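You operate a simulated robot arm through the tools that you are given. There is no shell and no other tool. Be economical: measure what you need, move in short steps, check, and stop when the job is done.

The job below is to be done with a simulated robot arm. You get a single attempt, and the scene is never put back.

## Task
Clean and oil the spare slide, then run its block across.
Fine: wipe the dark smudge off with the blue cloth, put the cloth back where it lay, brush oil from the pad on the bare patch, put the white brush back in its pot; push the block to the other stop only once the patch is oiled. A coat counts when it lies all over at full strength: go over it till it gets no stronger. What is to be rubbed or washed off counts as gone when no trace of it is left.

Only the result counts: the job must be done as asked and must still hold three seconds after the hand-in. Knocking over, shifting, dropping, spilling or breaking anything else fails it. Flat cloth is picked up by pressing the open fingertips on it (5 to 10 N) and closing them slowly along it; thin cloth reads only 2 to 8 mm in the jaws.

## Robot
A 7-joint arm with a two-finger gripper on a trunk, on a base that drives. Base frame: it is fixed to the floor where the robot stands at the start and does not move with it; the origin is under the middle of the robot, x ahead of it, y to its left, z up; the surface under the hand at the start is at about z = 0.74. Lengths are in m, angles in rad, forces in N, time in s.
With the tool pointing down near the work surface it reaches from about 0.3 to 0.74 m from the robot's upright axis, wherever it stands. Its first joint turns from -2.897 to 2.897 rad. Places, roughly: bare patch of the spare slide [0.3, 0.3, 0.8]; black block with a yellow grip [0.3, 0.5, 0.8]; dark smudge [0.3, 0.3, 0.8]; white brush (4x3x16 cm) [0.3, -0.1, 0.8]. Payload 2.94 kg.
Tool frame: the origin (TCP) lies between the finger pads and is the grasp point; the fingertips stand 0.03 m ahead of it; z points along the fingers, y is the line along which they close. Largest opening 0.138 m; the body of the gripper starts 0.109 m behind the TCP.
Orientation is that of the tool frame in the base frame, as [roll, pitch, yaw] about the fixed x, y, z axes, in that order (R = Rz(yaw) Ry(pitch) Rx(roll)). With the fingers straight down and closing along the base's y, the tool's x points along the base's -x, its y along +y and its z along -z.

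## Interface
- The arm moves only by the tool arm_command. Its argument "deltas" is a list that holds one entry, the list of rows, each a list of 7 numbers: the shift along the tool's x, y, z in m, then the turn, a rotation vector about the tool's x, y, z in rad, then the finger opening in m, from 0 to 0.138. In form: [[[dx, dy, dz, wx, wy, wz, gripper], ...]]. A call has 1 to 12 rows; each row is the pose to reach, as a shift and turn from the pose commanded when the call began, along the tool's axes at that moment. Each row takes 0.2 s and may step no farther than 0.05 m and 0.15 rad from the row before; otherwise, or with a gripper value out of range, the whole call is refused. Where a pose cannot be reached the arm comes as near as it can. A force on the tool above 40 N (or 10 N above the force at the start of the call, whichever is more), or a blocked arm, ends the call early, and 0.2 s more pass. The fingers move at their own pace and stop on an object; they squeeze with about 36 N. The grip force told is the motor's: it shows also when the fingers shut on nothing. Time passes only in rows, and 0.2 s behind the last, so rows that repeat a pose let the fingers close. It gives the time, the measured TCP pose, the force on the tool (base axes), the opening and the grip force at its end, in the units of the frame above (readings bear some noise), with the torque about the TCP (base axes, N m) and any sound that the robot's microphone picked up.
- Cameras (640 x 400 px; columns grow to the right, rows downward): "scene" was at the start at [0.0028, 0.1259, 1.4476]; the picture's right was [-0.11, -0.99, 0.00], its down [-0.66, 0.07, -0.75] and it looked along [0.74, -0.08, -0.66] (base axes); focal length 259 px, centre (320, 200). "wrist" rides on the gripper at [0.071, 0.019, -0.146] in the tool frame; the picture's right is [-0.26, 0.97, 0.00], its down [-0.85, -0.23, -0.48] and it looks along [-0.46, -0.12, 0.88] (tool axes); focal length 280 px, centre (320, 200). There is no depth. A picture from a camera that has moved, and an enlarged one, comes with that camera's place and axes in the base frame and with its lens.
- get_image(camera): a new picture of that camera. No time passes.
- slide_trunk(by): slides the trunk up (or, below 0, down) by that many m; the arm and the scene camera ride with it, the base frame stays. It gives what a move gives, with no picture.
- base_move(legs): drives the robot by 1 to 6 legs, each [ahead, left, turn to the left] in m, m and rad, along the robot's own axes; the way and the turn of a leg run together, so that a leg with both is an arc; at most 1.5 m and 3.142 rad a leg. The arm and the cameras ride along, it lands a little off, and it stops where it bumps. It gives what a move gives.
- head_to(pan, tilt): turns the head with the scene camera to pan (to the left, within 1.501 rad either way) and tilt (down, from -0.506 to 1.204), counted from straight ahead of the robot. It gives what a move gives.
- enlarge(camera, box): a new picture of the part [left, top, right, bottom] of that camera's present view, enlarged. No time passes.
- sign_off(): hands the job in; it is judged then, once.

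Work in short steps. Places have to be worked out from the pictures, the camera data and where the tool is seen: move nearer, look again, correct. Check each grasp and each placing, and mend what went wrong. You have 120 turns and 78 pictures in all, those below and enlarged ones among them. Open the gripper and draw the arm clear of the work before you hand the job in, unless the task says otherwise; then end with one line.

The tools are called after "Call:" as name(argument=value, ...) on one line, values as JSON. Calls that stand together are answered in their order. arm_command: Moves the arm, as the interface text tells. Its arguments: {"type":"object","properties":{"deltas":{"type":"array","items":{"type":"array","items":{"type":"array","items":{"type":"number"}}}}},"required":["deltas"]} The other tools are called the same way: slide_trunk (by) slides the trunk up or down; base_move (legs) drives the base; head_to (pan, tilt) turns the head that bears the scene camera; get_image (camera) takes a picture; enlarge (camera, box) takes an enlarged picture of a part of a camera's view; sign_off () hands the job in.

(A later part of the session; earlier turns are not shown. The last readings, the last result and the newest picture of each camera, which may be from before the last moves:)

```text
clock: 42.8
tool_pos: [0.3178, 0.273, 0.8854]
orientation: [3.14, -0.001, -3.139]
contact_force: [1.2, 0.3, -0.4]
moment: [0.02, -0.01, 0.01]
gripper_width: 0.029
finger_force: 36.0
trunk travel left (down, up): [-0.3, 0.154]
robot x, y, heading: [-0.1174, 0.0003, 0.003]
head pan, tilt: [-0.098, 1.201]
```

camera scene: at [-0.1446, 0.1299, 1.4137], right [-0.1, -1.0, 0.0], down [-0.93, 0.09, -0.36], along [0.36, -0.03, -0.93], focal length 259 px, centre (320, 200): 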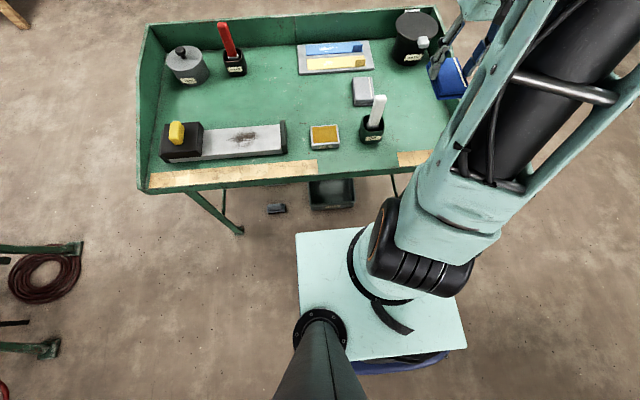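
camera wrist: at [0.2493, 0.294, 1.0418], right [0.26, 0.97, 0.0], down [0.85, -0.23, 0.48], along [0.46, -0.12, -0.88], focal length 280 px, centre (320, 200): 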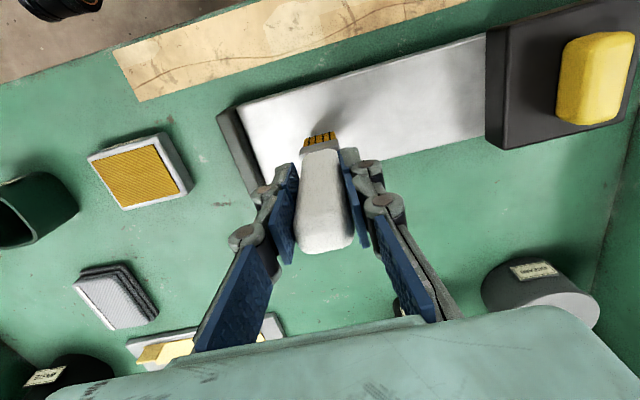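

Call:
arm_command(deltas=[[[0, 0, 0.0015, 0, 0, 0, 0.01], [0, 0, 0.003, 0, 0, 0, 0.01], [0, 0, 0.0045, 0, 0, 0, 0.01]]])

Call:
enlarge(camera="scene", box=[130, 80, 322, 200])

```text
clock: 43.6
tool_pos: [0.3196, 0.2749, 0.8822]
orientation: [3.141, -0.001, -3.139]
contact_force: [-0.1, 0.8, -1.1]
moment: [0.0, 0.0, 0.0]
gripper_width: 0.0288
finger_force: 35.7
trunk travel left (down, up): [-0.3, 0.154]
robot x, y, heading: [-0.1215, 0.0034, 0.001]
head pan, tilt: [-0.098, 1.201]
```

```text
3.33 times, centred on (226, 140) of scene
camera zoom: at [-0.1444, 0.1299, 1.4138], right [-0.1, -1.0, 0.0], down [-0.93, 0.09, -0.36], along [0.36, -0.03, -0.93], focal length 865 px, centre (633, 400)
```

zoom: 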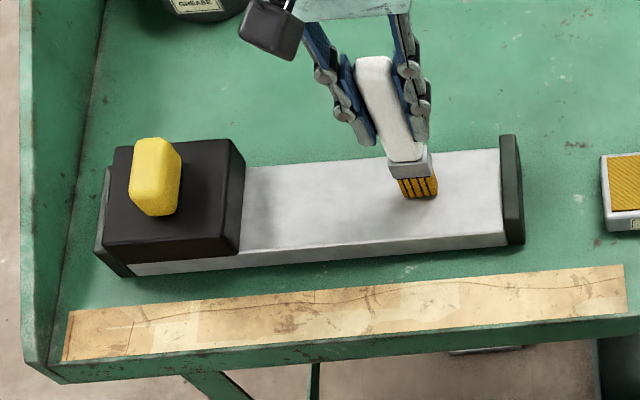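

Still no contact force at 0.882; continue in 1.5 mm steps.

Call:
arm_command(deltas=[[[0, 0, 0.0015, 0, 0, 0, 0.01], [0, 0, 0.003, 0, 0, 0, 0.01], [0, 0, 0.0045, 0, 0, 0, 0.01]]])

```text
clock: 44.4
tool_pos: [0.3185, 0.2739, 0.8823]
orientation: [3.138, 0.006, -3.14]
contact_force: [-2.1, -0.5, 33.4]
moment: [0.01, 0.04, 0.03]
gripper_width: 0.0292
finger_force: 36.5
trunk travel left (down, up): [-0.3, 0.154]
robot x, y, heading: [-0.1208, -0.0007, 0.006]
head pan, tilt: [-0.098, 1.201]
```

Contact at 0.882 (33 N). Back off 3 mm for a ~10 N press and stroke along the middle line of the plate.

Call:
arm_command(deltas=[[[0, 0, -0.003, 0, 0, 0, 0.01], [0, -0.015, -0.003, 0, 0, 0, 0.01], [0, -0.03, -0.003, 0, 0, 0, 0.01], [0, -0.045, -0.003, 0, 0, 0, 0.01], [0, -0.03, -0.003, 0, 0, 0, 0.01], [0, -0.01, -0.003, 0, 0, 0, 0.01], [0, 0.01, -0.003, 0, 0, 0, 0.01], [0, 0.03, -0.003, 0, 0, 0, 0.01], [0, 0.05, -0.003, 0, 0, 0, 0.01], [0, 0.07, -0.003, 0, 0, 0, 0.01], [0, 0.09, -0.003, 0, 0, 0, 0.01]]])

Call:
enlarge(camera="scene", box=[130, 80, 322, 200])

```text
clock: 46.8
tool_pos: [0.3161, 0.3654, 0.8832]
orientation: [-3.141, -0.001, -3.141]
contact_force: [-0.1, -0.4, 0.4]
moment: [0.01, -0.01, -0.05]
gripper_width: 0.029
finger_force: 36.0
trunk travel left (down, up): [-0.3, 0.154]
robot x, y, heading: [-0.1211, -0.0019, 0.002]
head pan, tilt: [-0.098, 1.201]
```

```text
3.33 times, centred on (226, 140) of scene
camera zoom: at [-0.1444, 0.13, 1.4137], right [-0.1, -1.0, 0.0], down [-0.93, 0.09, -0.36], along [0.36, -0.03, -0.93], focal length 865 px, centre (633, 400)
```

zoom: 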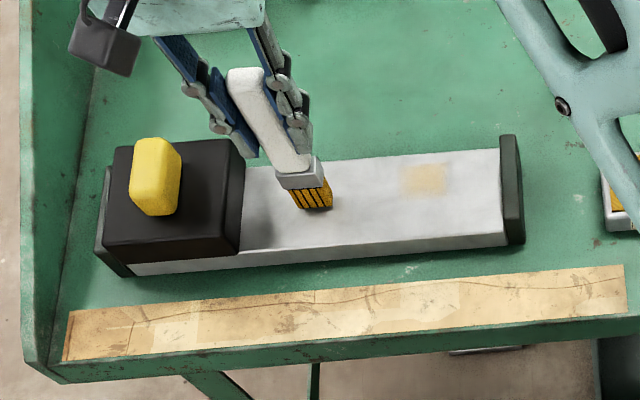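

Only the first dab painted (a 4×3 cm patch); the strokes floated above the plate. The mark sits slightly beyond the plate's middle (needs ~−0.016 m in x for centre). I move to the centre line and press again for contact.

Call:
arm_command(deltas=[[[0.0135, 0, 0, 0, 0, 0, 0.01], [0.0135, 0, 0.001, 0, 0, 0, 0.01], [0.0135, 0, 0.002, 0, 0, 0, 0.01], [0.0135, 0, 0.0025, 0, 0, 0, 0.01]]])

```text
clock: 47.8
tool_pos: [0.3041, 0.3636, 0.8803]
orientation: [3.141, -0.001, -3.14]
contact_force: [-1.6, -1.2, 4.5]
moment: [-0.13, 0.15, -0.03]
gripper_width: 0.029
finger_force: 36.0
trunk travel left (down, up): [-0.3, 0.154]
robot x, y, heading: [-0.1203, 0.0011, 0.006]
head pan, tilt: [-0.098, 1.201]
```

4.5 N contact. Press 1.2 mm deeper and stroke up to y≈0.405, then back down the centre line, following the slide's slight skew.

Call:
arm_command(deltas=[[[0, 0.02, 0.0012, 0, 0, 0, 0.01], [-0.001, 0.042, 0.0012, 0, 0, 0, 0.01], [0, 0.02, 0.0012, 0, 0, 0, 0.01], [0, 0, 0.0012, 0, 0, 0, 0.01], [0.0005, -0.02, 0.0012, 0, 0, 0, 0.01], [0.001, -0.04, 0.0012, 0, 0, 0, 0.01], [0.0015, -0.06, 0.0012, 0, 0, 0, 0.01], [0.002, -0.08, 0.0012, 0, 0, 0, 0.01], [0.0025, -0.1, 0.0012, 0, 0, 0, 0.01], [0.003, -0.12, 0.0012, 0, 0, 0, 0.01], [0.0035, -0.138, 0.0012, 0, 0, 0, 0.01]]])

Call:
enlarge(camera="scene", box=[130, 80, 322, 200])

```text
clock: 50.2
tool_pos: [0.3016, 0.2264, 0.8798]
orientation: [3.14, 0.004, -3.139]
contact_force: [0.7, 7.8, 32.6]
moment: [0.46, -0.33, 0.03]
gripper_width: 0.0291
finger_force: 36.4
trunk travel left (down, up): [-0.3, 0.154]
robot x, y, heading: [-0.1192, 0.0001, 0.001]
head pan, tilt: [-0.098, 1.201]
```

```text
3.33 times, centred on (226, 140) of scene
camera zoom: at [-0.1468, 0.1293, 1.4139], right [-0.1, -1.0, 0.0], down [-0.93, 0.09, -0.36], along [0.36, -0.03, -0.93], focal length 865 px, centre (633, 400)
```

zoom: 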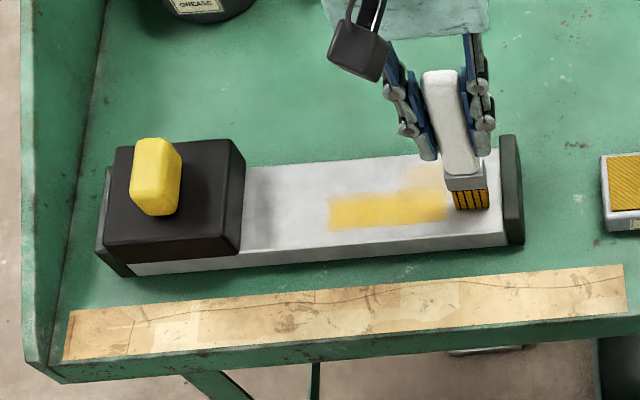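

The coat appears only within a bounded patch (y≈0.25–0.36), so that is the bare patch. Next pass on the far side (+0.018 in x), easing pressure at this end.

Call:
arm_command(deltas=[[[0, 0.01, -0.0015, 0, 0, 0, 0.01], [-0.018, 0.012, -0.0015, 0, 0, 0, 0.01], [-0.0185, 0.03, -0.0013, 0, 0, 0, 0.01], [-0.019, 0.05, -0.001, 0, 0, 0, 0.01], [-0.0195, 0.07, -0.0008, 0, 0, 0, 0.01], [-0.02, 0.09, -0.0006, 0, 0, 0, 0.01], [-0.0205, 0.11, -0.0004, 0, 0, 0, 0.01], [-0.021, 0.13, -0.0002, 0, 0, 0, 0.01], [-0.021, 0.15, 0, 0, 0, 0, 0.01], [-0.034, 0.15, 0, 0, 0, 0, 0.01]]])

Call:
enlarge(camera="scene", box=[130, 80, 322, 200])

```text
clock: 52.4
tool_pos: [0.3313, 0.3764, 0.8785]
orientation: [3.136, 0.0, -3.138]
contact_force: [-6.9, 0.1, 19.9]
moment: [0.22, 0.56, 0.04]
gripper_width: 0.029
finger_force: 35.9
trunk travel left (down, up): [-0.3, 0.154]
robot x, y, heading: [-0.1185, -0.005, 0.006]
head pan, tilt: [-0.098, 1.201]
```

```text
3.33 times, centred on (226, 140) of scene
camera zoom: at [-0.1471, 0.1285, 1.4139], right [-0.1, -1.0, 0.0], down [-0.93, 0.09, -0.36], along [0.36, -0.03, -0.93], focal length 865 px, centre (633, 400)
```

zoom: 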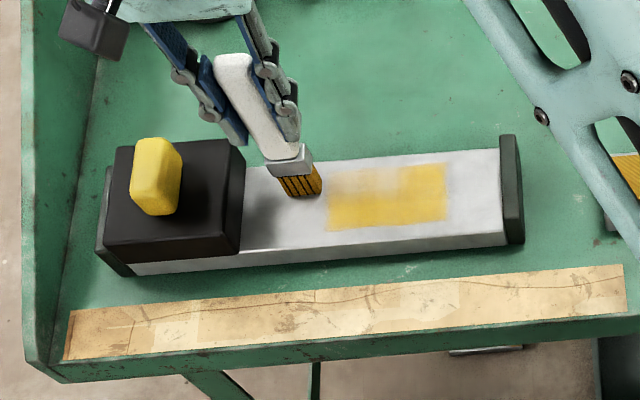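

The patch is clear: y≈0.25–0.36, most of the plate width, with the upper-left still faint. Stroke back along the far row, then over to the near row.

Call:
arm_command(deltas=[[[0.0005, -0.02, -0.0004, 0, 0, 0, 0.01], [0.001, -0.04, -0.0005, 0, 0, 0, 0.01], [0.0015, -0.06, -0.0007, 0, 0, 0, 0.01], [0.002, -0.08, -0.0009, 0, 0, 0, 0.01], [0.0025, -0.1, -0.0011, 0, 0, 0, 0.01], [0.003, -0.12, -0.0013, 0, 0, 0, 0.01], [0.0035, -0.138, -0.0015, 0, 0, 0, 0.01], [0.02, -0.138, -0.0015, 0, 0, 0, 0.01], [0.036, -0.138, -0.0015, 0, 0, 0, 0.01], [0.05, -0.138, -0.0015, 0, 0, 0, 0.01]]])

Call:
enlarge(camera="scene", box=[130, 80, 322, 200])

```text
clock: 54.6
tool_pos: [0.2867, 0.2371, 0.8776]
orientation: [-3.141, 0.002, -3.14]
contact_force: [3.6, 0.3, 12.0]
moment: [-0.15, -0.45, 0.01]
gripper_width: 0.0289
finger_force: 36.2
trunk travel left (down, up): [-0.3, 0.154]
robot x, y, heading: [-0.1175, 0.0002, 0.003]
head pan, tilt: [-0.098, 1.201]
```

```text
3.33 times, centred on (226, 140) of scene
camera zoom: at [-0.1451, 0.1293, 1.4139], right [-0.1, -1.0, 0.0], down [-0.93, 0.09, -0.36], along [0.36, -0.03, -0.93], focal length 865 px, centre (633, 400)
```

zoom: 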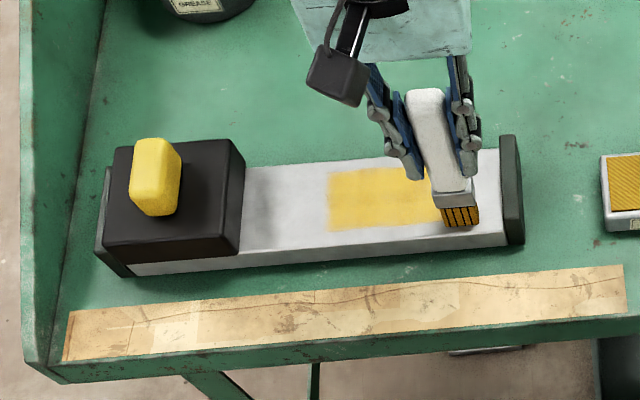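

Far half coated. Stroke the near row out to y≈0.375 and return along the middle.

Call:
arm_command(deltas=[[[-0.0005, 0.02, 0, 0, 0, 0, 0.01], [-0.001, 0.04, 0.0002, 0, 0, 0, 0.01], [-0.0015, 0.06, 0.0004, 0, 0, 0, 0.01], [-0.002, 0.08, 0.0006, 0, 0, 0, 0.01], [-0.0025, 0.1, 0.0008, 0, 0, 0, 0.01], [-0.003, 0.12, 0.001, 0, 0, 0, 0.01], [-0.003, 0.14, 0.001, 0, 0, 0, 0.01], [-0.02, 0.14, 0.001, 0, 0, 0, 0.01], [-0.0195, 0.12, 0.001, 0, 0, 0, 0.01], [-0.019, 0.1, 0.0008, 0, 0, 0, 0.01], [-0.0185, 0.08, 0.0006, 0, 0, 0, 0.01], [-0.018, 0.06, 0.0004, 0, 0, 0, 0.01]]])

Call:
arm_command(deltas=[[[0.0005, -0.02, -0.0003, 0, 0, 0, 0.01], [0.001, -0.04, -0.0005, 0, 0, 0, 0.01], [0.0015, -0.06, -0.0008, 0, 0, 0, 0.01], [-0.015, -0.06, -0.0008, 0, 0, 0, 0.01], [-0.0155, -0.04, -0.0005, 0, 0, 0, 0.01], [-0.016, -0.02, -0.0003, 0, 0, 0, 0.01], [-0.0165, 0, 0, 0, 0, 0, 0.01], [-0.017, 0.02, 0.0003, 0, 0, 0, 0.01], [-0.0175, 0.04, 0.0005, 0, 0, 0, 0.01], [-0.018, 0.06, 0.0006, 0, 0, 0, 0.01], [-0.018, 0.08, 0.0006, 0, 0, 0, 0.01]]])

Call:
enlarge(camera="scene", box=[130, 80, 322, 200])

```text
clock: 57.2
tool_pos: [0.3015, 0.2981, 0.8779]
orientation: [3.141, 0.0, -3.14]
contact_force: [0.7, 0.6, 11.7]
moment: [0.01, -0.15, 0.0]
gripper_width: 0.0292
finger_force: 36.3
trunk travel left (down, up): [-0.3, 0.154]
robot x, y, heading: [-0.1212, -0.003, 0.004]
head pan, tilt: [-0.098, 1.201]
```

```text
clock: 59.6
tool_pos: [0.3203, 0.3786, 0.8793]
orientation: [3.141, 0.0, -3.141]
contact_force: [0.7, 0.3, -0.8]
moment: [-0.04, 0.02, -0.01]
gripper_width: 0.0291
finger_force: 35.8
trunk travel left (down, up): [-0.3, 0.154]
robot x, y, heading: [-0.1169, 0.0011, 0.001]
head pan, tilt: [-0.098, 1.201]
```

```text
3.33 times, centred on (226, 140) of scene
camera zoom: at [-0.1444, 0.13, 1.4137], right [-0.1, -1.0, 0.0], down [-0.93, 0.09, -0.36], along [0.36, -0.03, -0.93], focal length 865 px, centre (633, 400)
```

zoom: 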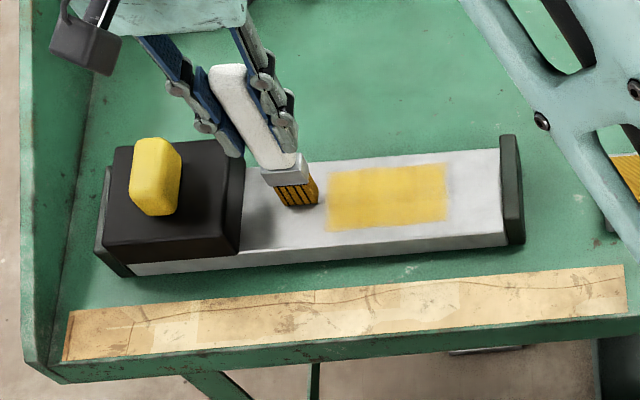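

Patch coated; checking evenness with a tight enlargement.

Call:
enlarge(camera="scene", box=[222, 122, 270, 152])

```text
13.33 times, centred on (246, 137) of scene
camera zoom: at [-0.1444, 0.13, 1.4137], right [-0.1, -1.0, 0.0], down [-0.93, 0.09, -0.36], along [0.36, -0.03, -0.93], focal length 3458 px, centre (1307, 1040)
```

zoom: 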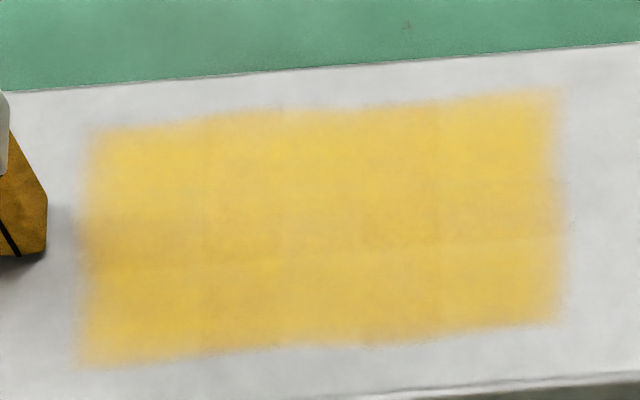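

Looks fairly even, but to be sure of full strength I reload the brush at the pad and go over it all again. Lift and travel back to the pad.

Call:
arm_command(deltas=[[[0, 0, -0.03, 0, 0, 0, 0.01], [0, 0, -0.07, 0, 0, 0, 0.01], [0.002, -0.045, -0.07, 0, 0, 0, 0.01], [0.003, -0.09, -0.07, 0, 0, 0, 0.01], [0.004, -0.135, -0.07, 0, 0, 0, 0.01], [0.005, -0.18, -0.07, 0, 0, 0, 0.01], [0.006, -0.225, -0.07, 0, 0, 0, 0.01], [0.006, -0.27, -0.07, 0, 0, 0, 0.01], [0.006, -0.304, -0.07, 0, 0, 0, 0.01], [0.006, -0.304, -0.03, 0, 0, 0, 0.01], [0.006, -0.304, -0.005, 0, 0, 0, 0.01]]])

Call:
enlarge(camera="scene", box=[260, 80, 420, 180])

```text
clock: 62.0
tool_pos: [0.3177, 0.0732, 0.8814]
orientation: [3.14, 0.001, -3.139]
contact_force: [0.0, 0.2, -0.8]
moment: [-0.02, 0.0, -0.02]
gripper_width: 0.029
finger_force: 36.0
trunk travel left (down, up): [-0.3, 0.154]
robot x, y, heading: [-0.1167, 0.0015, -0.0]
head pan, tilt: [-0.098, 1.201]
```

```text
4.00 times, centred on (340, 130) of scene
camera zoom: at [-0.1441, 0.1299, 1.4138], right [-0.1, -1.0, 0.0], down [-0.93, 0.09, -0.36], along [0.36, -0.03, -0.93], focal length 1038 px, centre (240, 480)
```

zoom: 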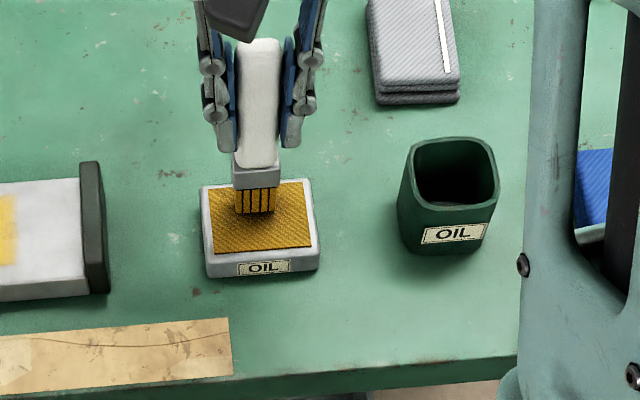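

Bristles hover over the pad. Press down in small steps to reload.

Call:
arm_command(deltas=[[[0.003, 0, 0.003, 0, 0, 0, 0.01], [0.003, 0, 0.006, 0, 0, 0, 0.01], [0.003, 0, 0.009, 0, 0, 0, 0.01], [0.003, 0, 0.01, 0, 0, 0, 0.01]]])

```text
clock: 63.0
tool_pos: [0.3124, 0.0736, 0.8781]
orientation: [3.139, 0.01, -3.14]
contact_force: [-2.5, -0.8, 33.1]
moment: [-0.04, -0.08, -0.04]
gripper_width: 0.0291
finger_force: 35.4
trunk travel left (down, up): [-0.3, 0.154]
robot x, y, heading: [-0.1199, -0.0015, 0.003]
head pan, tilt: [-0.098, 1.201]
```

Reloaded (33 N). Lift and return to the slide above the far-right corner of the patch.

Call:
arm_command(deltas=[[[0, 0, -0.02, 0, 0, 0, 0.01], [0, 0, -0.06, 0, 0, 0, 0.01], [0, 0.04, -0.08, 0, 0, 0, 0.01], [-0.006, 0.085, -0.08, 0, 0, 0, 0.01], [-0.012, 0.13, -0.08, 0, 0, 0, 0.01], [-0.019, 0.17, -0.08, 0, 0, 0, 0.01], [-0.019, 0.17, -0.04, 0, 0, 0, 0.01], [-0.019, 0.17, -0.015, 0, 0, 0, 0.01], [-0.019, 0.17, -0.008, 0, 0, 0, 0.01], [-0.019, 0.17, -0.0055, 0, 0, 0, 0.01]]])

```text
clock: 65.2
tool_pos: [0.3317, 0.2416, 0.8776]
orientation: [-3.142, 0.001, -3.14]
contact_force: [1.2, -0.1, -0.7]
moment: [-0.02, 0.02, 0.0]
gripper_width: 0.0289
finger_force: 35.8
trunk travel left (down, up): [-0.3, 0.154]
robot x, y, heading: [-0.1215, -0.0003, 0.001]
head pan, tilt: [-0.098, 1.201]
```

Call:
arm_command(deltas=[[[0, 0, 0.0015, 0, 0, 0, 0.01], [0, 0, 0.003, 0, 0, 0, 0.01], [0, 0, 0.004, 0, 0, 0, 0.01]]])

```text
clock: 66.0
tool_pos: [0.3317, 0.2428, 0.8754]
orientation: [3.14, 0.002, 3.141]
contact_force: [-3.8, -4.6, 18.4]
moment: [-0.35, 0.18, 0.0]
gripper_width: 0.0291
finger_force: 36.3
trunk travel left (down, up): [-0.3, 0.154]
robot x, y, heading: [-0.1214, -0.0011, 0.002]
head pan, tilt: [-0.098, 1.201]
```

18 N contact. Full set of overlapping strokes: far row out, next row back.

Call:
arm_command(deltas=[[[-0.0005, 0.025, 0.0002, 0, 0, 0, 0.01], [-0.001, 0.05, 0.0004, 0, 0, 0, 0.01], [-0.0015, 0.075, 0.0006, 0, 0, 0, 0.01], [-0.002, 0.1, 0.0009, 0, 0, 0, 0.01], [-0.0025, 0.13, 0.0011, 0, 0, 0, 0.01], [0.0105, 0.13, 0.0011, 0, 0, 0, 0.01], [0.011, 0.1, 0.0009, 0, 0, 0, 0.01], [0.0115, 0.075, 0.0006, 0, 0, 0, 0.01], [0.012, 0.05, 0.0004, 0, 0, 0, 0.01], [0.0125, 0.025, 0.0002, 0, 0, 0, 0.01], [0.013, 0, 0, 0, 0, 0, 0.01], [0.026, 0, 0, 0, 0, 0, 0.01]]])

Call:
arm_command(deltas=[[[-0.0005, 0.025, 0.0002, 0, 0, 0, 0.01], [-0.001, 0.05, 0.0004, 0, 0, 0, 0.01], [-0.0015, 0.075, 0.0006, 0, 0, 0, 0.01], [-0.002, 0.1, 0.0009, 0, 0, 0, 0.01], [-0.0025, 0.13, 0.0011, 0, 0, 0, 0.01], [0.0105, 0.13, 0.0011, 0, 0, 0, 0.01], [0.011, 0.1, 0.0009, 0, 0, 0, 0.01], [0.0115, 0.075, 0.0006, 0, 0, 0, 0.01], [0.012, 0.05, 0.0004, 0, 0, 0, 0.01], [0.0125, 0.025, 0.0002, 0, 0, 0, 0.01], [0.013, 0, 0, 0, 0, 0, 0.01], [0.022, 0, 0, 0, 0, 0, 0.01]]])

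Call:
arm_command(deltas=[[[-0.0005, 0.025, 0.0002, 0, 0, 0, 0.01], [-0.001, 0.05, 0.0004, 0, 0, 0, 0.01], [-0.0015, 0.075, 0.0006, 0, 0, 0, 0.01], [-0.002, 0.1, 0.0009, 0, 0, 0, 0.01], [-0.0025, 0.13, 0.0011, 0, 0, 0, 0.01], [-0.0035, 0.14, 0, 0, 0, 0, 0.01]]])

Call:
enlarge(camera="scene", box=[222, 122, 270, 152])

```text
clock: 68.6
tool_pos: [0.3084, 0.2421, 0.875]
orientation: [3.141, 0.004, -3.141]
contact_force: [7.2, -1.2, 22.4]
moment: [-0.19, -0.79, 0.0]
gripper_width: 0.0289
finger_force: 35.7
trunk travel left (down, up): [-0.3, 0.154]
robot x, y, heading: [-0.1183, 0.0024, 0.002]
head pan, tilt: [-0.098, 1.201]
```

```text
clock: 71.2
tool_pos: [0.2808, 0.2426, 0.8735]
orientation: [-3.139, -0.002, -3.139]
contact_force: [0.2, -1.1, 3.4]
moment: [-0.18, 0.01, -0.05]
gripper_width: 0.029
finger_force: 36.2
trunk travel left (down, up): [-0.3, 0.154]
robot x, y, heading: [-0.1197, 0.0022, 0.002]
head pan, tilt: [-0.098, 1.201]
```

```text
clock: 72.6
tool_pos: [0.2848, 0.3836, 0.875]
orientation: [-3.14, 0.0, -3.14]
contact_force: [-0.6, 0.8, -0.8]
moment: [-0.05, 0.01, 0.04]
gripper_width: 0.0293
finger_force: 35.8
trunk travel left (down, up): [-0.3, 0.154]
robot x, y, heading: [-0.1169, -0.0017, -0.001]
head pan, tilt: [-0.098, 1.201]
```

```text
13.33 times, centred on (246, 137) of scene
camera zoom: at [-0.1444, 0.13, 1.4137], right [-0.1, -1.0, 0.0], down [-0.93, 0.09, -0.36], along [0.36, -0.04, -0.93], focal length 3458 px, centre (1307, 1040)
```

zoom: 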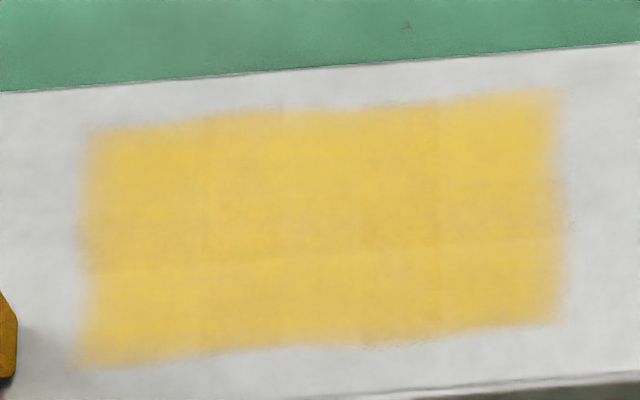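

Colour unchanged from before and uniform, i.e. saturated. For safety one more pass of the near and middle rows with certain contact.

Call:
arm_command(deltas=[[[0, -0.012, 0.002, 0, 0, 0, 0.01], [0, -0.015, 0.0028, 0, 0, 0, 0.01]]])

```text
clock: 73.2
tool_pos: [0.2874, 0.3686, 0.8741]
orientation: [-3.141, -0.001, -3.14]
contact_force: [-1.0, 0.1, 1.2]
moment: [0.02, 0.08, -0.04]
gripper_width: 0.0291
finger_force: 36.1
trunk travel left (down, up): [-0.3, 0.154]
robot x, y, heading: [-0.1188, 0.0009, 0.005]
head pan, tilt: [-0.098, 1.201]
```

Call:
arm_command(deltas=[[[0, -0.005, 0.0015, 0, 0, 0, 0.01], [0.0005, -0.025, 0.0013, 0, 0, 0, 0.01], [0.001, -0.05, 0.0011, 0, 0, 0, 0.01], [0.0015, -0.075, 0.0009, 0, 0, 0, 0.01], [0.002, -0.1, 0.0007, 0, 0, 0, 0.01], [0.0025, -0.125, 0.0005, 0, 0, 0, 0.01], [-0.0115, -0.125, 0.0005, 0, 0, 0, 0.01], [-0.012, -0.1, 0.0007, 0, 0, 0, 0.01], [-0.0125, -0.075, 0.0009, 0, 0, 0, 0.01], [-0.013, -0.05, 0.0011, 0, 0, 0, 0.01], [-0.0135, -0.025, 0.0013, 0, 0, 0, 0.01], [-0.014, 0, 0.0015, 0, 0, 0, 0.01]]])

Call:
arm_command(deltas=[[[-0.014, 0, 0, 0, 0, 0, 0.01], [-0.0135, -0.025, -0.0002, 0, 0, 0, 0.01], [-0.013, -0.05, -0.0004, 0, 0, 0, 0.01], [-0.0125, -0.075, -0.0006, 0, 0, 0, 0.01], [-0.012, -0.1, -0.0008, 0, 0, 0, 0.01], [-0.0115, -0.125, -0.001, 0, 0, 0, 0.01], [-0.024, -0.125, -0.001, 0, 0, 0, 0.01], [-0.0245, -0.1, -0.0008, 0, 0, 0, 0.01], [-0.025, -0.075, -0.0006, 0, 0, 0, 0.01], [-0.0255, -0.05, -0.0004, 0, 0, 0, 0.01], [-0.026, -0.025, -0.0002, 0, 0, 0, 0.01], [-0.0265, 0, 0, 0, 0, 0, 0.01]]])

Call:
enlarge(camera="scene", box=[222, 122, 270, 152])

```text
clock: 75.8
tool_pos: [0.2996, 0.3662, 0.8705]
orientation: [3.137, 0.005, -3.141]
contact_force: [0.9, -8.0, 29.8]
moment: [-0.35, -0.22, -0.06]
gripper_width: 0.0287
finger_force: 35.8
trunk travel left (down, up): [-0.3, 0.154]
robot x, y, heading: [-0.1201, 0.0026, 0.003]
head pan, tilt: [-0.098, 1.201]
```

```text
clock: 78.4
tool_pos: [0.3292, 0.3699, 0.8713]
orientation: [3.141, 0.001, -3.14]
contact_force: [-0.5, -0.4, -1.2]
moment: [0.0, -0.01, -0.04]
gripper_width: 0.029
finger_force: 36.2
trunk travel left (down, up): [-0.3, 0.154]
robot x, y, heading: [-0.12, -0.0068, -0.001]
head pan, tilt: [-0.098, 1.201]
```

```text
13.33 times, centred on (246, 137) of scene
camera zoom: at [-0.1444, 0.1299, 1.4137], right [-0.1, -1.0, 0.0], down [-0.93, 0.09, -0.36], along [0.36, -0.03, -0.93], focal length 3458 px, centre (1307, 1040)
```

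zoom: 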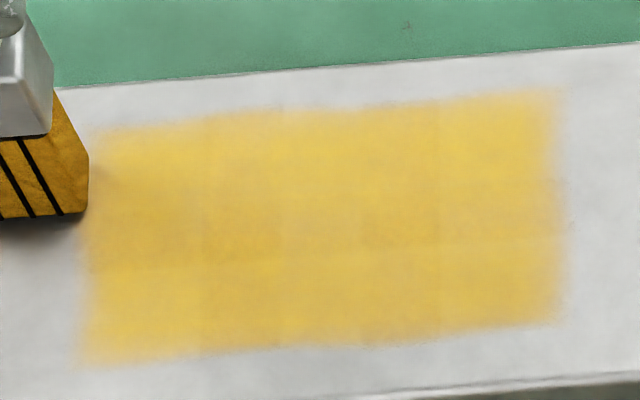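

Coat unchanged and uniform — full strength. Lift and carry the brush to above the pot.

Call:
arm_command(deltas=[[[0, 0, -0.04, 0, 0, 0, 0.01], [0, 0, -0.085, 0, 0, 0, 0.01], [0, 0, -0.125, 0, 0, 0, 0.01], [0.002, -0.045, -0.125, 0, 0, 0, 0.01], [0.004, -0.09, -0.125, 0, 0, 0, 0.01], [0.007, -0.135, -0.125, 0, 0, 0, 0.01], [0.01, -0.18, -0.125, 0, 0, 0, 0.01], [0.013, -0.225, -0.125, 0, 0, 0, 0.01], [0.016, -0.27, -0.125, 0, 0, 0, 0.01], [0.018, -0.315, -0.125, 0, 0, 0, 0.01], [0.02, -0.36, -0.125, 0, 0, 0, 0.01], [0.0205, -0.4, -0.125, 0, 0, 0, 0.01]]])

Call:
arm_command(deltas=[[[0, -0.032, 0, 0, 0, 0, 0.01], [0, -0.032, 0, 0, 0, 0, 0.01]]])

Call:
get_image(camera="wrist")

Call:
enlarge(camera="scene", box=[300, 60, 460, 160])

```text
clock: 81.0
tool_pos: [0.3071, -0.0323, 0.9995]
orientation: [-3.141, 0.0, -3.139]
contact_force: [0.1, 0.3, -0.5]
moment: [-0.06, 0.03, 0.0]
gripper_width: 0.0292
finger_force: 35.6
trunk travel left (down, up): [-0.3, 0.154]
robot x, y, heading: [-0.1179, -0.0001, 0.001]
head pan, tilt: [-0.098, 1.201]
```

```text
clock: 81.6
tool_pos: [0.3086, -0.0623, 0.9996]
orientation: [3.141, 0.0, -3.139]
contact_force: [-0.6, 0.7, -0.5]
moment: [-0.02, 0.01, 0.0]
gripper_width: 0.029
finger_force: 36.2
trunk travel left (down, up): [-0.3, 0.154]
robot x, y, heading: [-0.1192, 0.0016, 0.002]
head pan, tilt: [-0.098, 1.201]
```

```text
34 pictures are left
camera wrist: at [0.2371, -0.042, 1.1447], right [0.26, 0.97, 0.0], down [0.85, -0.23, 0.48], along [0.46, -0.12, -0.88], focal length 280 px, centre (320, 200)
```

wrist: 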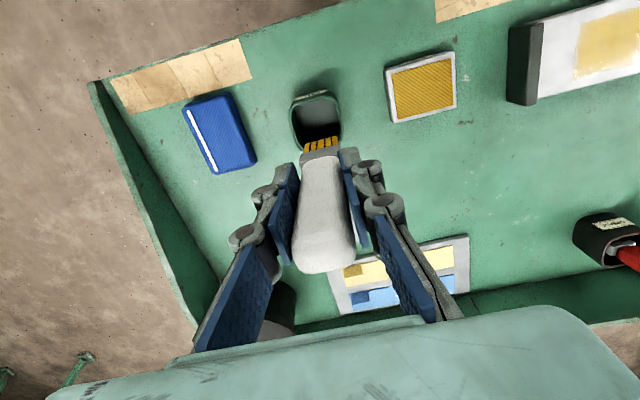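

```text
4.00 times, centred on (380, 110) of scene
camera zoom: at [-0.1444, 0.1296, 1.4138], right [-0.1, -1.0, 0.0], down [-0.93, 0.09, -0.36], along [0.36, -0.03, -0.93], focal length 1038 px, centre (80, 560)
```

zoom: 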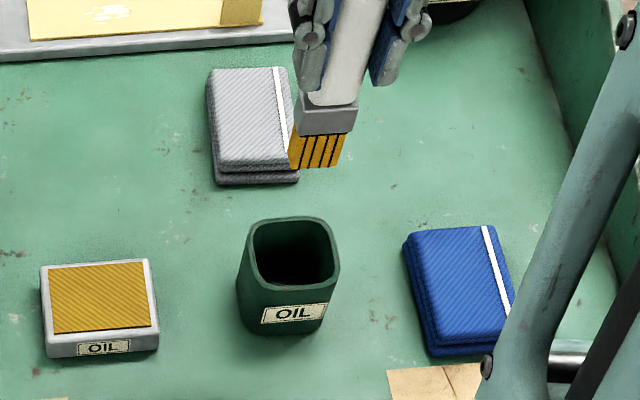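

Brush hangs above the pot. Lower until the bristles are just above the rim and verify alignment.

Call:
arm_command(deltas=[[[0, -0.001, 0.04, 0, 0, 0, 0.01], [0, -0.001, 0.075, 0, 0, 0, 0.01], [0, -0.001, 0.085, 0, 0, 0, 0.01], [0, -0.001, 0.085, 0, 0, 0, 0.01]]])

Call:
enlarge(camera="wrist", box=[220, 60, 420, 185])

Call:
enlarge(camera="scene", box=[330, 90, 410, 140])

```text
clock: 82.6
tool_pos: [0.3077, -0.0633, 0.9116]
orientation: [-3.141, -0.001, -3.139]
contact_force: [-1.1, -0.4, 0.4]
moment: [0.0, 0.01, -0.02]
gripper_width: 0.0289
finger_force: 36.2
trunk travel left (down, up): [-0.3, 0.154]
robot x, y, heading: [-0.1166, 0.0027, 0.005]
head pan, tilt: [-0.098, 1.201]
```

```text
3.20 times, centred on (320, 122) of wrist
camera zoom: at [0.2373, -0.0433, 1.0575], right [0.26, 0.97, 0.0], down [0.85, -0.23, 0.48], along [0.46, -0.12, -0.88], focal length 897 px, centre (320, 448)
```

zoom: 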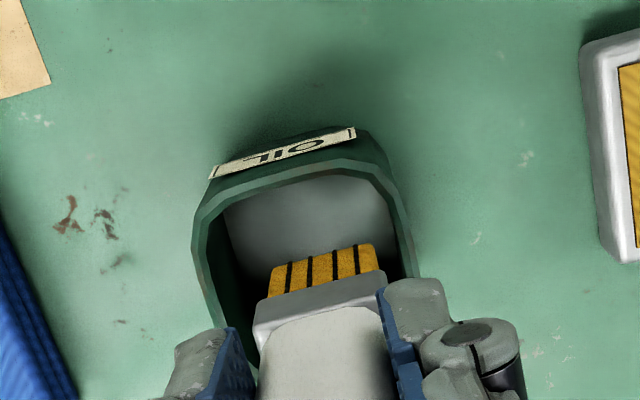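

```text
8.00 times, centred on (370, 115) of scene
camera zoom: at [-0.1444, 0.1298, 1.4138], right [-0.1, -1.0, 0.0], down [-0.93, 0.09, -0.36], along [0.36, -0.03, -0.93], focal length 2075 px, centre (-80, 880)
```

zoom: 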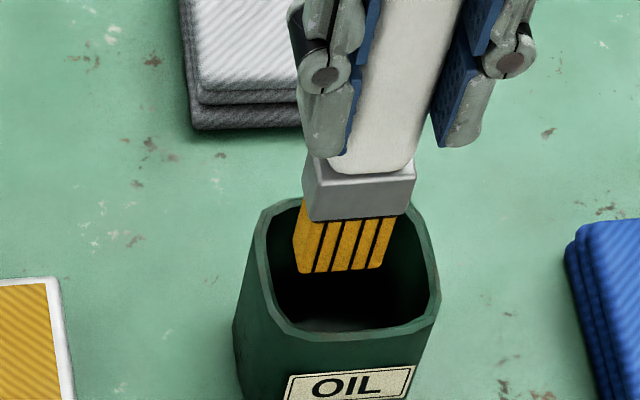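

The bristles sit toward the far (+x) side of the opening, matching the brush's slight lean; shift −x by 7 mm and −y by 2 mm, lowering partway into the pot.

Call:
arm_command(deltas=[[[0.007, -0.002, 0, 0, 0, 0, 0.01], [0.007, -0.002, 0.01, 0, 0, 0, 0.01], [0.007, -0.002, 0.018, 0, 0, 0, 0.01], [0.007, -0.002, 0.022, 0, 0, 0, 0.01]]])

Call:
enlarge(camera="wrist", box=[220, 60, 420, 185])

Call:
enlarge(camera="scene", box=[330, 90, 410, 140])

```text
clock: 83.6
tool_pos: [0.3007, -0.0673, 0.8876]
orientation: [-3.141, -0.001, -3.139]
contact_force: [0.8, -0.3, -0.8]
moment: [0.01, -0.03, -0.01]
gripper_width: 0.0287
finger_force: 35.9
trunk travel left (down, up): [-0.3, 0.154]
robot x, y, heading: [-0.1213, 0.0035, -0.0]
head pan, tilt: [-0.098, 1.201]
```

```text
3.20 times, centred on (320, 122) of wrist
camera zoom: at [0.2298, -0.0464, 1.0339], right [0.26, 0.97, 0.0], down [0.85, -0.23, 0.48], along [0.46, -0.12, -0.88], focal length 897 px, centre (320, 448)
```

zoom: 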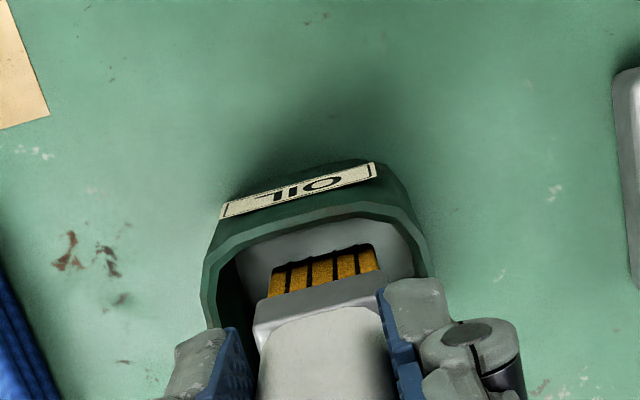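

```text
8.00 times, centred on (370, 115) of scene
camera zoom: at [-0.1444, 0.1298, 1.4138], right [-0.1, -1.0, 0.0], down [-0.93, 0.09, -0.36], along [0.36, -0.03, -0.93], focal length 2075 px, centre (-80, 880)
```

zoom: 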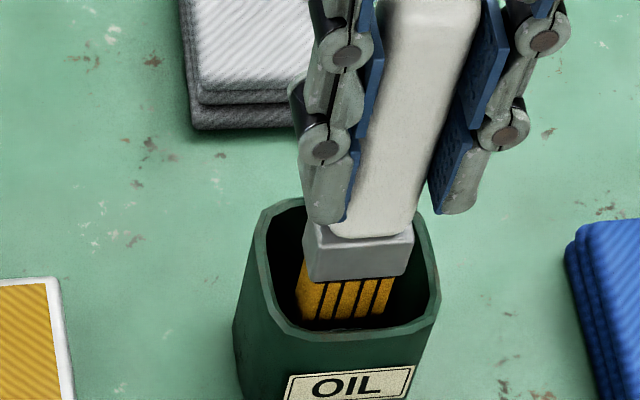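

Inside the pot, no contact force. Continue lowering in small steps, watching the force.

Call:
arm_command(deltas=[[[0, 0, 0.008, 0, 0, 0, 0.01], [0, 0, 0.016, 0, 0, 0, 0.01], [0, 0, 0.024, 0, 0, 0, 0.01], [0, 0, 0.03, 0, 0, 0, 0.01]]])

Call:
enlarge(camera="wrist", box=[220, 60, 420, 185])

Call:
enlarge(camera="scene", box=[330, 90, 410, 140])

```text
clock: 84.6
tool_pos: [0.2991, -0.0666, 0.8568]
orientation: [-3.141, 0.001, -3.141]
contact_force: [-0.4, -0.3, -1.2]
moment: [0.01, 0.0, 0.0]
gripper_width: 0.0291
finger_force: 35.8
trunk travel left (down, up): [-0.3, 0.154]
robot x, y, heading: [-0.12, 0.0025, 0.003]
head pan, tilt: [-0.098, 1.201]
```

```text
3.20 times, centred on (320, 122) of wrist
camera zoom: at [0.229, -0.0464, 1.0031], right [0.26, 0.97, 0.0], down [0.85, -0.23, 0.48], along [0.46, -0.12, -0.88], focal length 897 px, centre (320, 448)
```

zoom: 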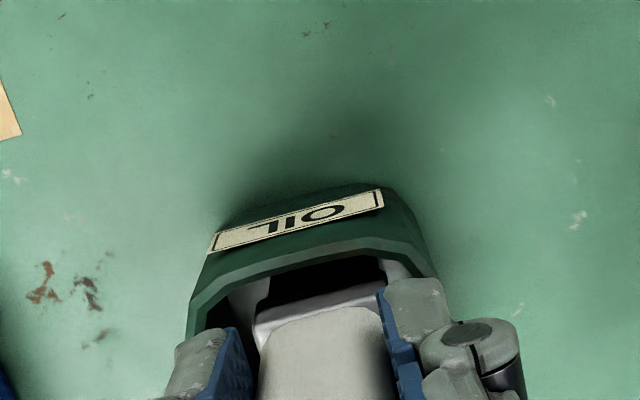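

```text
8.00 times, centred on (370, 115) of scene
camera zoom: at [-0.1444, 0.1298, 1.4138], right [-0.1, -1.0, 0.0], down [-0.93, 0.09, -0.36], along [0.36, -0.03, -0.93], focal length 2075 px, centre (-80, 880)
```

zoom: 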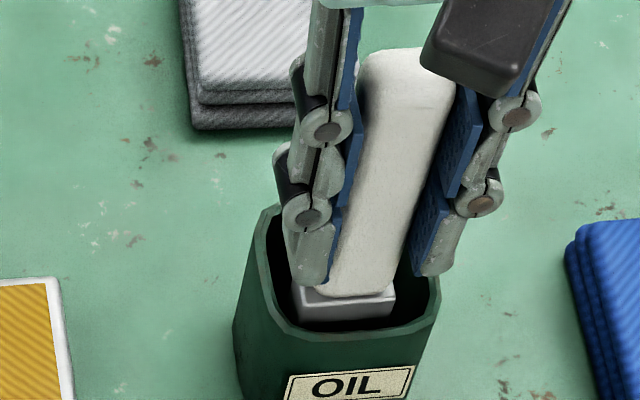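

Rim height works out ≈0.794; tips at 0.827, still clear. Lower further in 3 mm steps to seat the brush.

Call:
arm_command(deltas=[[[0, 0, 0.003, 0, 0, 0, 0.01], [0, 0, 0.006, 0, 0, 0, 0.01], [0, 0, 0.008, 0, 0, 0, 0.01]]])

```text
clock: 85.4
tool_pos: [0.3004, -0.0665, 0.8511]
orientation: [-3.141, 0.006, -3.14]
contact_force: [-3.8, 2.3, 26.4]
moment: [0.01, 0.15, -0.01]
gripper_width: 0.0288
finger_force: 35.9
trunk travel left (down, up): [-0.3, 0.154]
robot x, y, heading: [-0.1219, -0.0003, 0.002]
head pan, tilt: [-0.098, 1.201]
```

Seated on the pot floor (26 N). Ease up 2.5 mm, open, and look.

Call:
arm_command(deltas=[[[0, 0, -0.0025, 0, 0, 0, 0.01], [0, 0, -0.0025, 0, 0, 0, 0.035], [0, 0, -0.0025, 0, 0, 0, 0.05], [0, 0, -0.0025, 0, 0, 0, 0.065], [0, 0, -0.0025, 0, 0, 0, 0.07]]])

Call:
enlarge(camera="scene", box=[300, 70, 460, 170])

Call:
get_image(camera="wrist")

```text
clock: 86.6
tool_pos: [0.3004, -0.0677, 0.852]
orientation: [3.141, -0.001, -3.14]
contact_force: [0.1, 0.1, 0.4]
moment: [0.02, 0.0, 0.03]
gripper_width: 0.07
finger_force: 0.1
trunk travel left (down, up): [-0.3, 0.154]
robot x, y, heading: [-0.1189, 0.0038, -0.002]
head pan, tilt: [-0.098, 1.201]
```

```text
4.00 times, centred on (380, 120) of scene
camera zoom: at [-0.1445, 0.1298, 1.4137], right [-0.1, -1.0, 0.0], down [-0.93, 0.09, -0.36], along [0.36, -0.03, -0.93], focal length 1038 px, centre (80, 520)
```

zoom: 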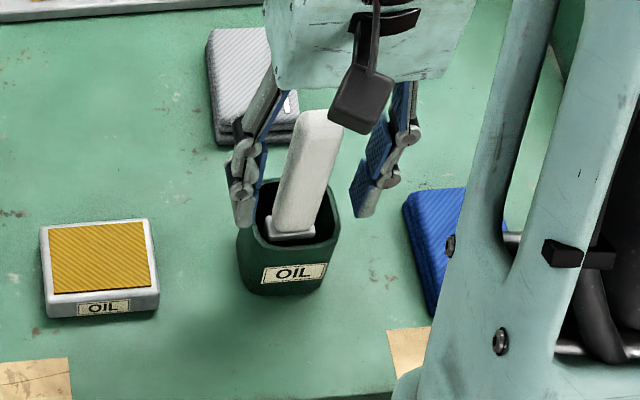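

```text
25 pictures are left
camera wrist: at [0.23, -0.0464, 0.9977], right [0.26, 0.97, 0.0], down [0.85, -0.23, 0.48], along [0.46, -0.12, -0.88], focal length 280 px, centre (320, 200)
```

wrist: 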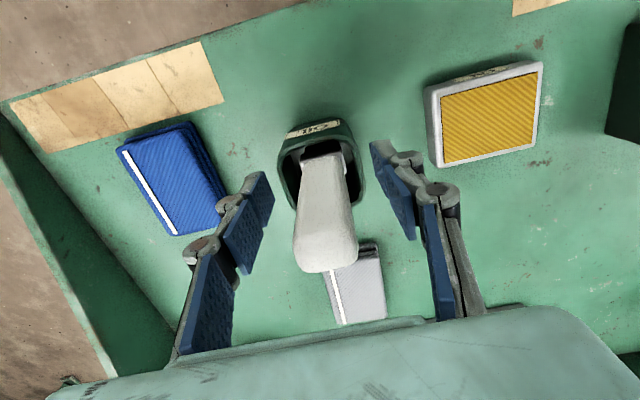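

Brush stands in its pot. Rise clear, then travel to above the block.

Call:
arm_command(deltas=[[[0, 0, -0.045, 0, 0, 0, 0.08], [0, 0, -0.09, 0, 0, 0, 0.08], [0, 0, -0.135, 0, 0, 0, 0.08], [0, 0, -0.17, 0, 0, 0, 0.08], [0, 0.04, -0.17, 0, 0, 0, 0.08], [0, 0.085, -0.17, 0, 0, 0, 0.08], [0, 0.13, -0.17, 0, 0, 0, 0.08], [0, 0.175, -0.17, 0, 0, 0, 0.08], [0, 0.22, -0.17, 0, 0, 0, 0.08], [-0.003, 0.265, -0.17, 0, 0, 0, 0.08], [-0.006, 0.31, -0.17, 0, 0, 0, 0.08], [-0.01, 0.355, -0.17, 0, 0, 0, 0.08]]])

Call:
arm_command(deltas=[[[0, 0.045, 0, 0, 0, 0, 0.08], [0, 0.09, 0, 0, 0, 0, 0.08], [-0.01, 0.135, 0, 0, 0, 0, 0.08], [-0.01, 0.18, 0, 0, 0, 0, 0.08], [-0.01, 0.185, 0, 0, 0, 0, 0.08]]])

Call:
get_image(camera="wrist")

Call:
enlarge(camera="scene", box=[130, 80, 322, 200])

```text
clock: 89.2
tool_pos: [0.3082, 0.2898, 1.0247]
orientation: [-3.14, 0.001, -3.139]
contact_force: [0.2, 0.0, 0.0]
moment: [-0.02, 0.0, -0.06]
gripper_width: 0.0797
finger_force: 0.1
trunk travel left (down, up): [-0.3, 0.154]
robot x, y, heading: [-0.1186, 0.0025, -0.001]
head pan, tilt: [-0.098, 1.201]
```

```text
clock: 90.4
tool_pos: [0.3209, 0.4758, 1.0241]
orientation: [-3.139, 0.0, -3.142]
contact_force: [-0.9, 0.2, 0.0]
moment: [0.0, 0.0, 0.02]
gripper_width: 0.0802
finger_force: 0.0
trunk travel left (down, up): [-0.3, 0.154]
robot x, y, heading: [-0.1187, 0.0001, 0.004]
head pan, tilt: [-0.098, 1.201]
```

```text
24 pictures are left
camera wrist: at [0.2511, 0.4969, 1.1688], right [0.26, 0.97, 0.0], down [0.85, -0.23, 0.48], along [0.46, -0.13, -0.88], focal length 280 px, centre (320, 200)
```

wrist: 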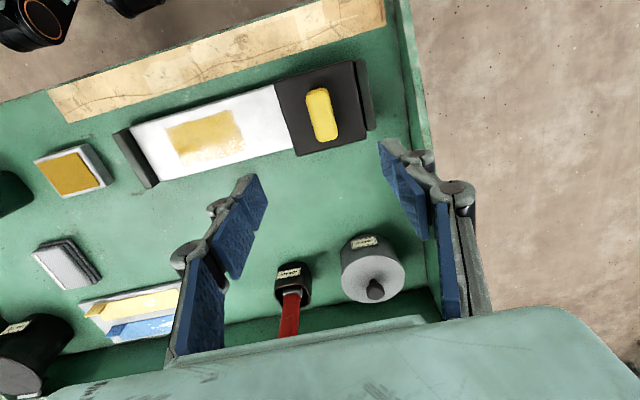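

```text
3.33 times, centred on (226, 140) of scene
camera zoom: at [-0.1445, 0.13, 1.4137], right [-0.1, -1.0, 0.0], down [-0.93, 0.09, -0.36], along [0.36, -0.04, -0.93], focal length 865 px, centre (633, 400)
```

zoom: 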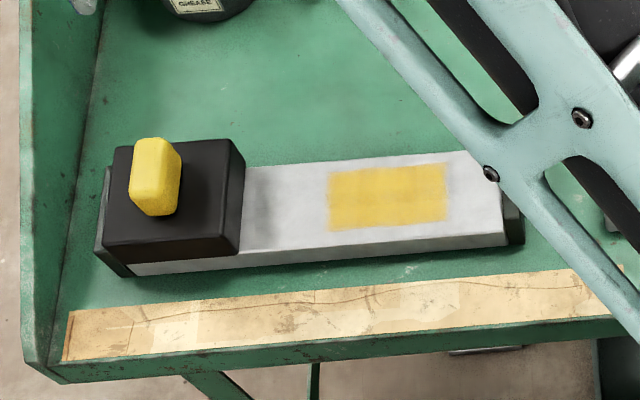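

The yellow grip is at about (0.311, 0.483), top z≈0.85, narrow along y — graspable. Descend partway and look.

Call:
arm_command(deltas=[[[0.005, 0.005, 0.045, 0, 0, 0, 0.08], [0.008, 0.007, 0.085, 0, 0, 0, 0.08], [0.008, 0.007, 0.11, 0, 0, 0, 0.08], [0.008, 0.007, 0.11, 0, 0, 0, 0.08]]])

Call:
get_image(camera="wrist")

Call:
enlarge(camera="scene", box=[130, 80, 322, 200])

```text
clock: 91.4
tool_pos: [0.3109, 0.4806, 0.9114]
orientation: [-3.141, -0.001, -3.141]
contact_force: [0.7, 0.6, 0.4]
moment: [0.03, 0.01, 0.0]
gripper_width: 0.0802
finger_force: 0.0
trunk travel left (down, up): [-0.3, 0.154]
robot x, y, heading: [-0.1188, -0.0008, 0.0]
head pan, tilt: [-0.098, 1.201]
```

```text
22 pictures are left
camera wrist: at [0.2406, 0.5024, 1.0572], right [0.26, 0.97, 0.0], down [0.85, -0.23, 0.48], along [0.46, -0.12, -0.88], focal length 280 px, centre (320, 200)
```

wrist: 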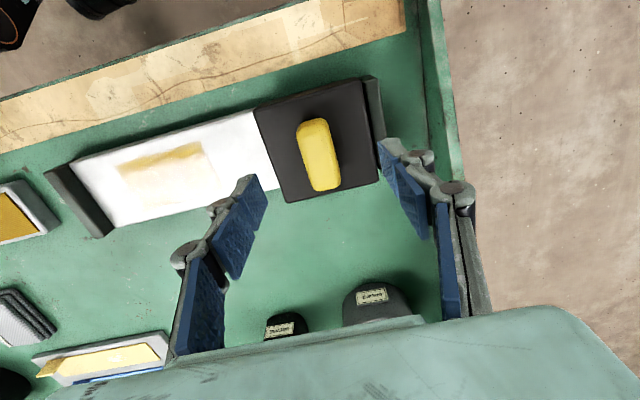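

```text
3.33 times, centred on (226, 140) of scene
camera zoom: at [-0.1444, 0.1298, 1.4138], right [-0.1, -1.0, 0.0], down [-0.93, 0.09, -0.36], along [0.36, -0.03, -0.93], focal length 865 px, centre (633, 400)
```

zoom: 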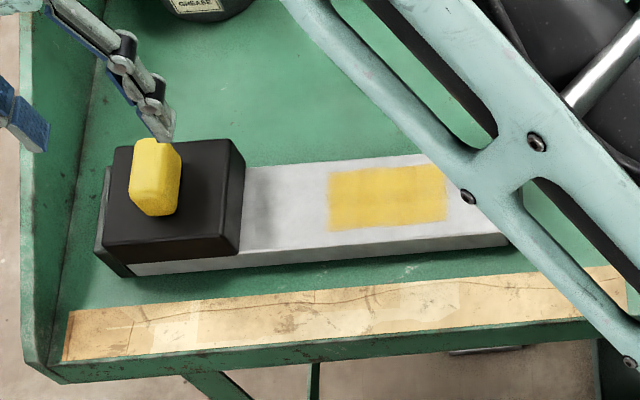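

Aligned over the grip at (0.308,0.4826). Lower around it to TCP ≈0.85, watching force.

Call:
arm_command(deltas=[[[0.001, 0.002, 0.03, 0, 0, 0, 0.07], [0.001, 0.002, 0.05, 0, 0, 0, 0.07], [0.001, 0.002, 0.06, 0, 0, 0, 0.07]]])

Call:
get_image(camera="wrist")

Call:
enlarge(camera="scene", box=[130, 80, 322, 200])

```text
clock: 92.2
tool_pos: [0.3102, 0.4816, 0.8535]
orientation: [-3.14, 0.0, -3.14]
contact_force: [-0.2, -1.1, 1.1]
moment: [0.01, -0.03, 0.0]
gripper_width: 0.07
finger_force: 0.1
trunk travel left (down, up): [-0.3, 0.154]
robot x, y, heading: [-0.1224, 0.0016, 0.002]
head pan, tilt: [-0.098, 1.201]
```

```text
20 pictures are left
camera wrist: at [0.2402, 0.5033, 0.9991], right [0.26, 0.97, 0.0], down [0.85, -0.23, 0.48], along [0.46, -0.12, -0.88], focal length 280 px, centre (320, 200)
```

wrist: 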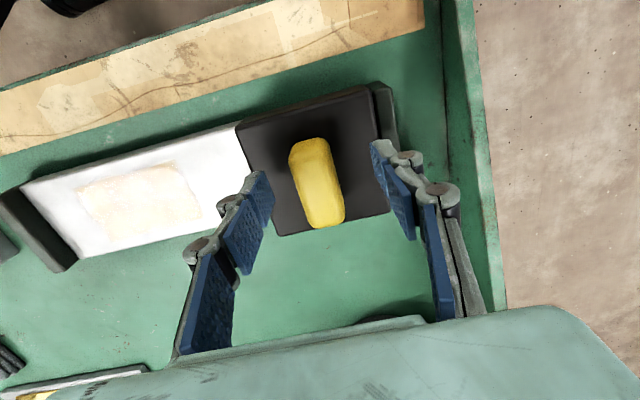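

```text
3.33 times, centred on (226, 140) of scene
camera zoom: at [-0.1445, 0.1298, 1.4138], right [-0.1, -1.0, 0.0], down [-0.93, 0.09, -0.36], along [0.36, -0.03, -0.93], focal length 865 px, centre (633, 400)
```

zoom: 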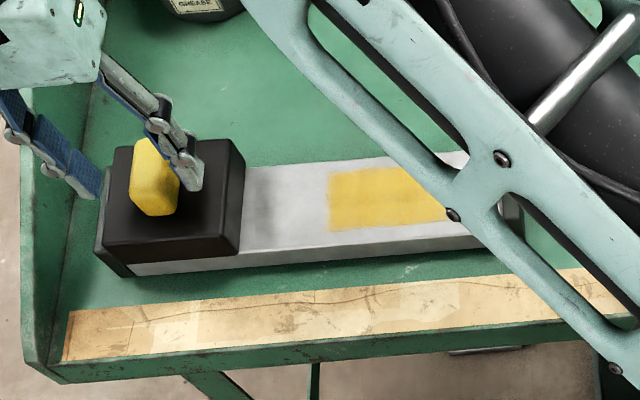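

Fingers straddle the yellow grip. Close on it.

Call:
arm_command(deltas=[[[0, 0, 0, 0, 0, 0, 0.055], [0, 0, 0, 0, 0, 0, 0.04], [0, 0, 0, 0, 0, 0, 0.03], [0, 0, 0, 0, 0, 0, 0.02], [0, 0, 0, 0, 0, 0, 0.02]]])

```text
clock: 93.4
tool_pos: [0.3102, 0.479, 0.8526]
orientation: [-3.136, 0.0, 3.141]
contact_force: [-4.0, -18.8, -1.4]
moment: [-0.65, 0.03, -0.05]
gripper_width: 0.0277
finger_force: 45.5
trunk travel left (down, up): [-0.3, 0.154]
robot x, y, heading: [-0.116, 0.0036, 0.003]
head pan, tilt: [-0.098, 1.201]
```

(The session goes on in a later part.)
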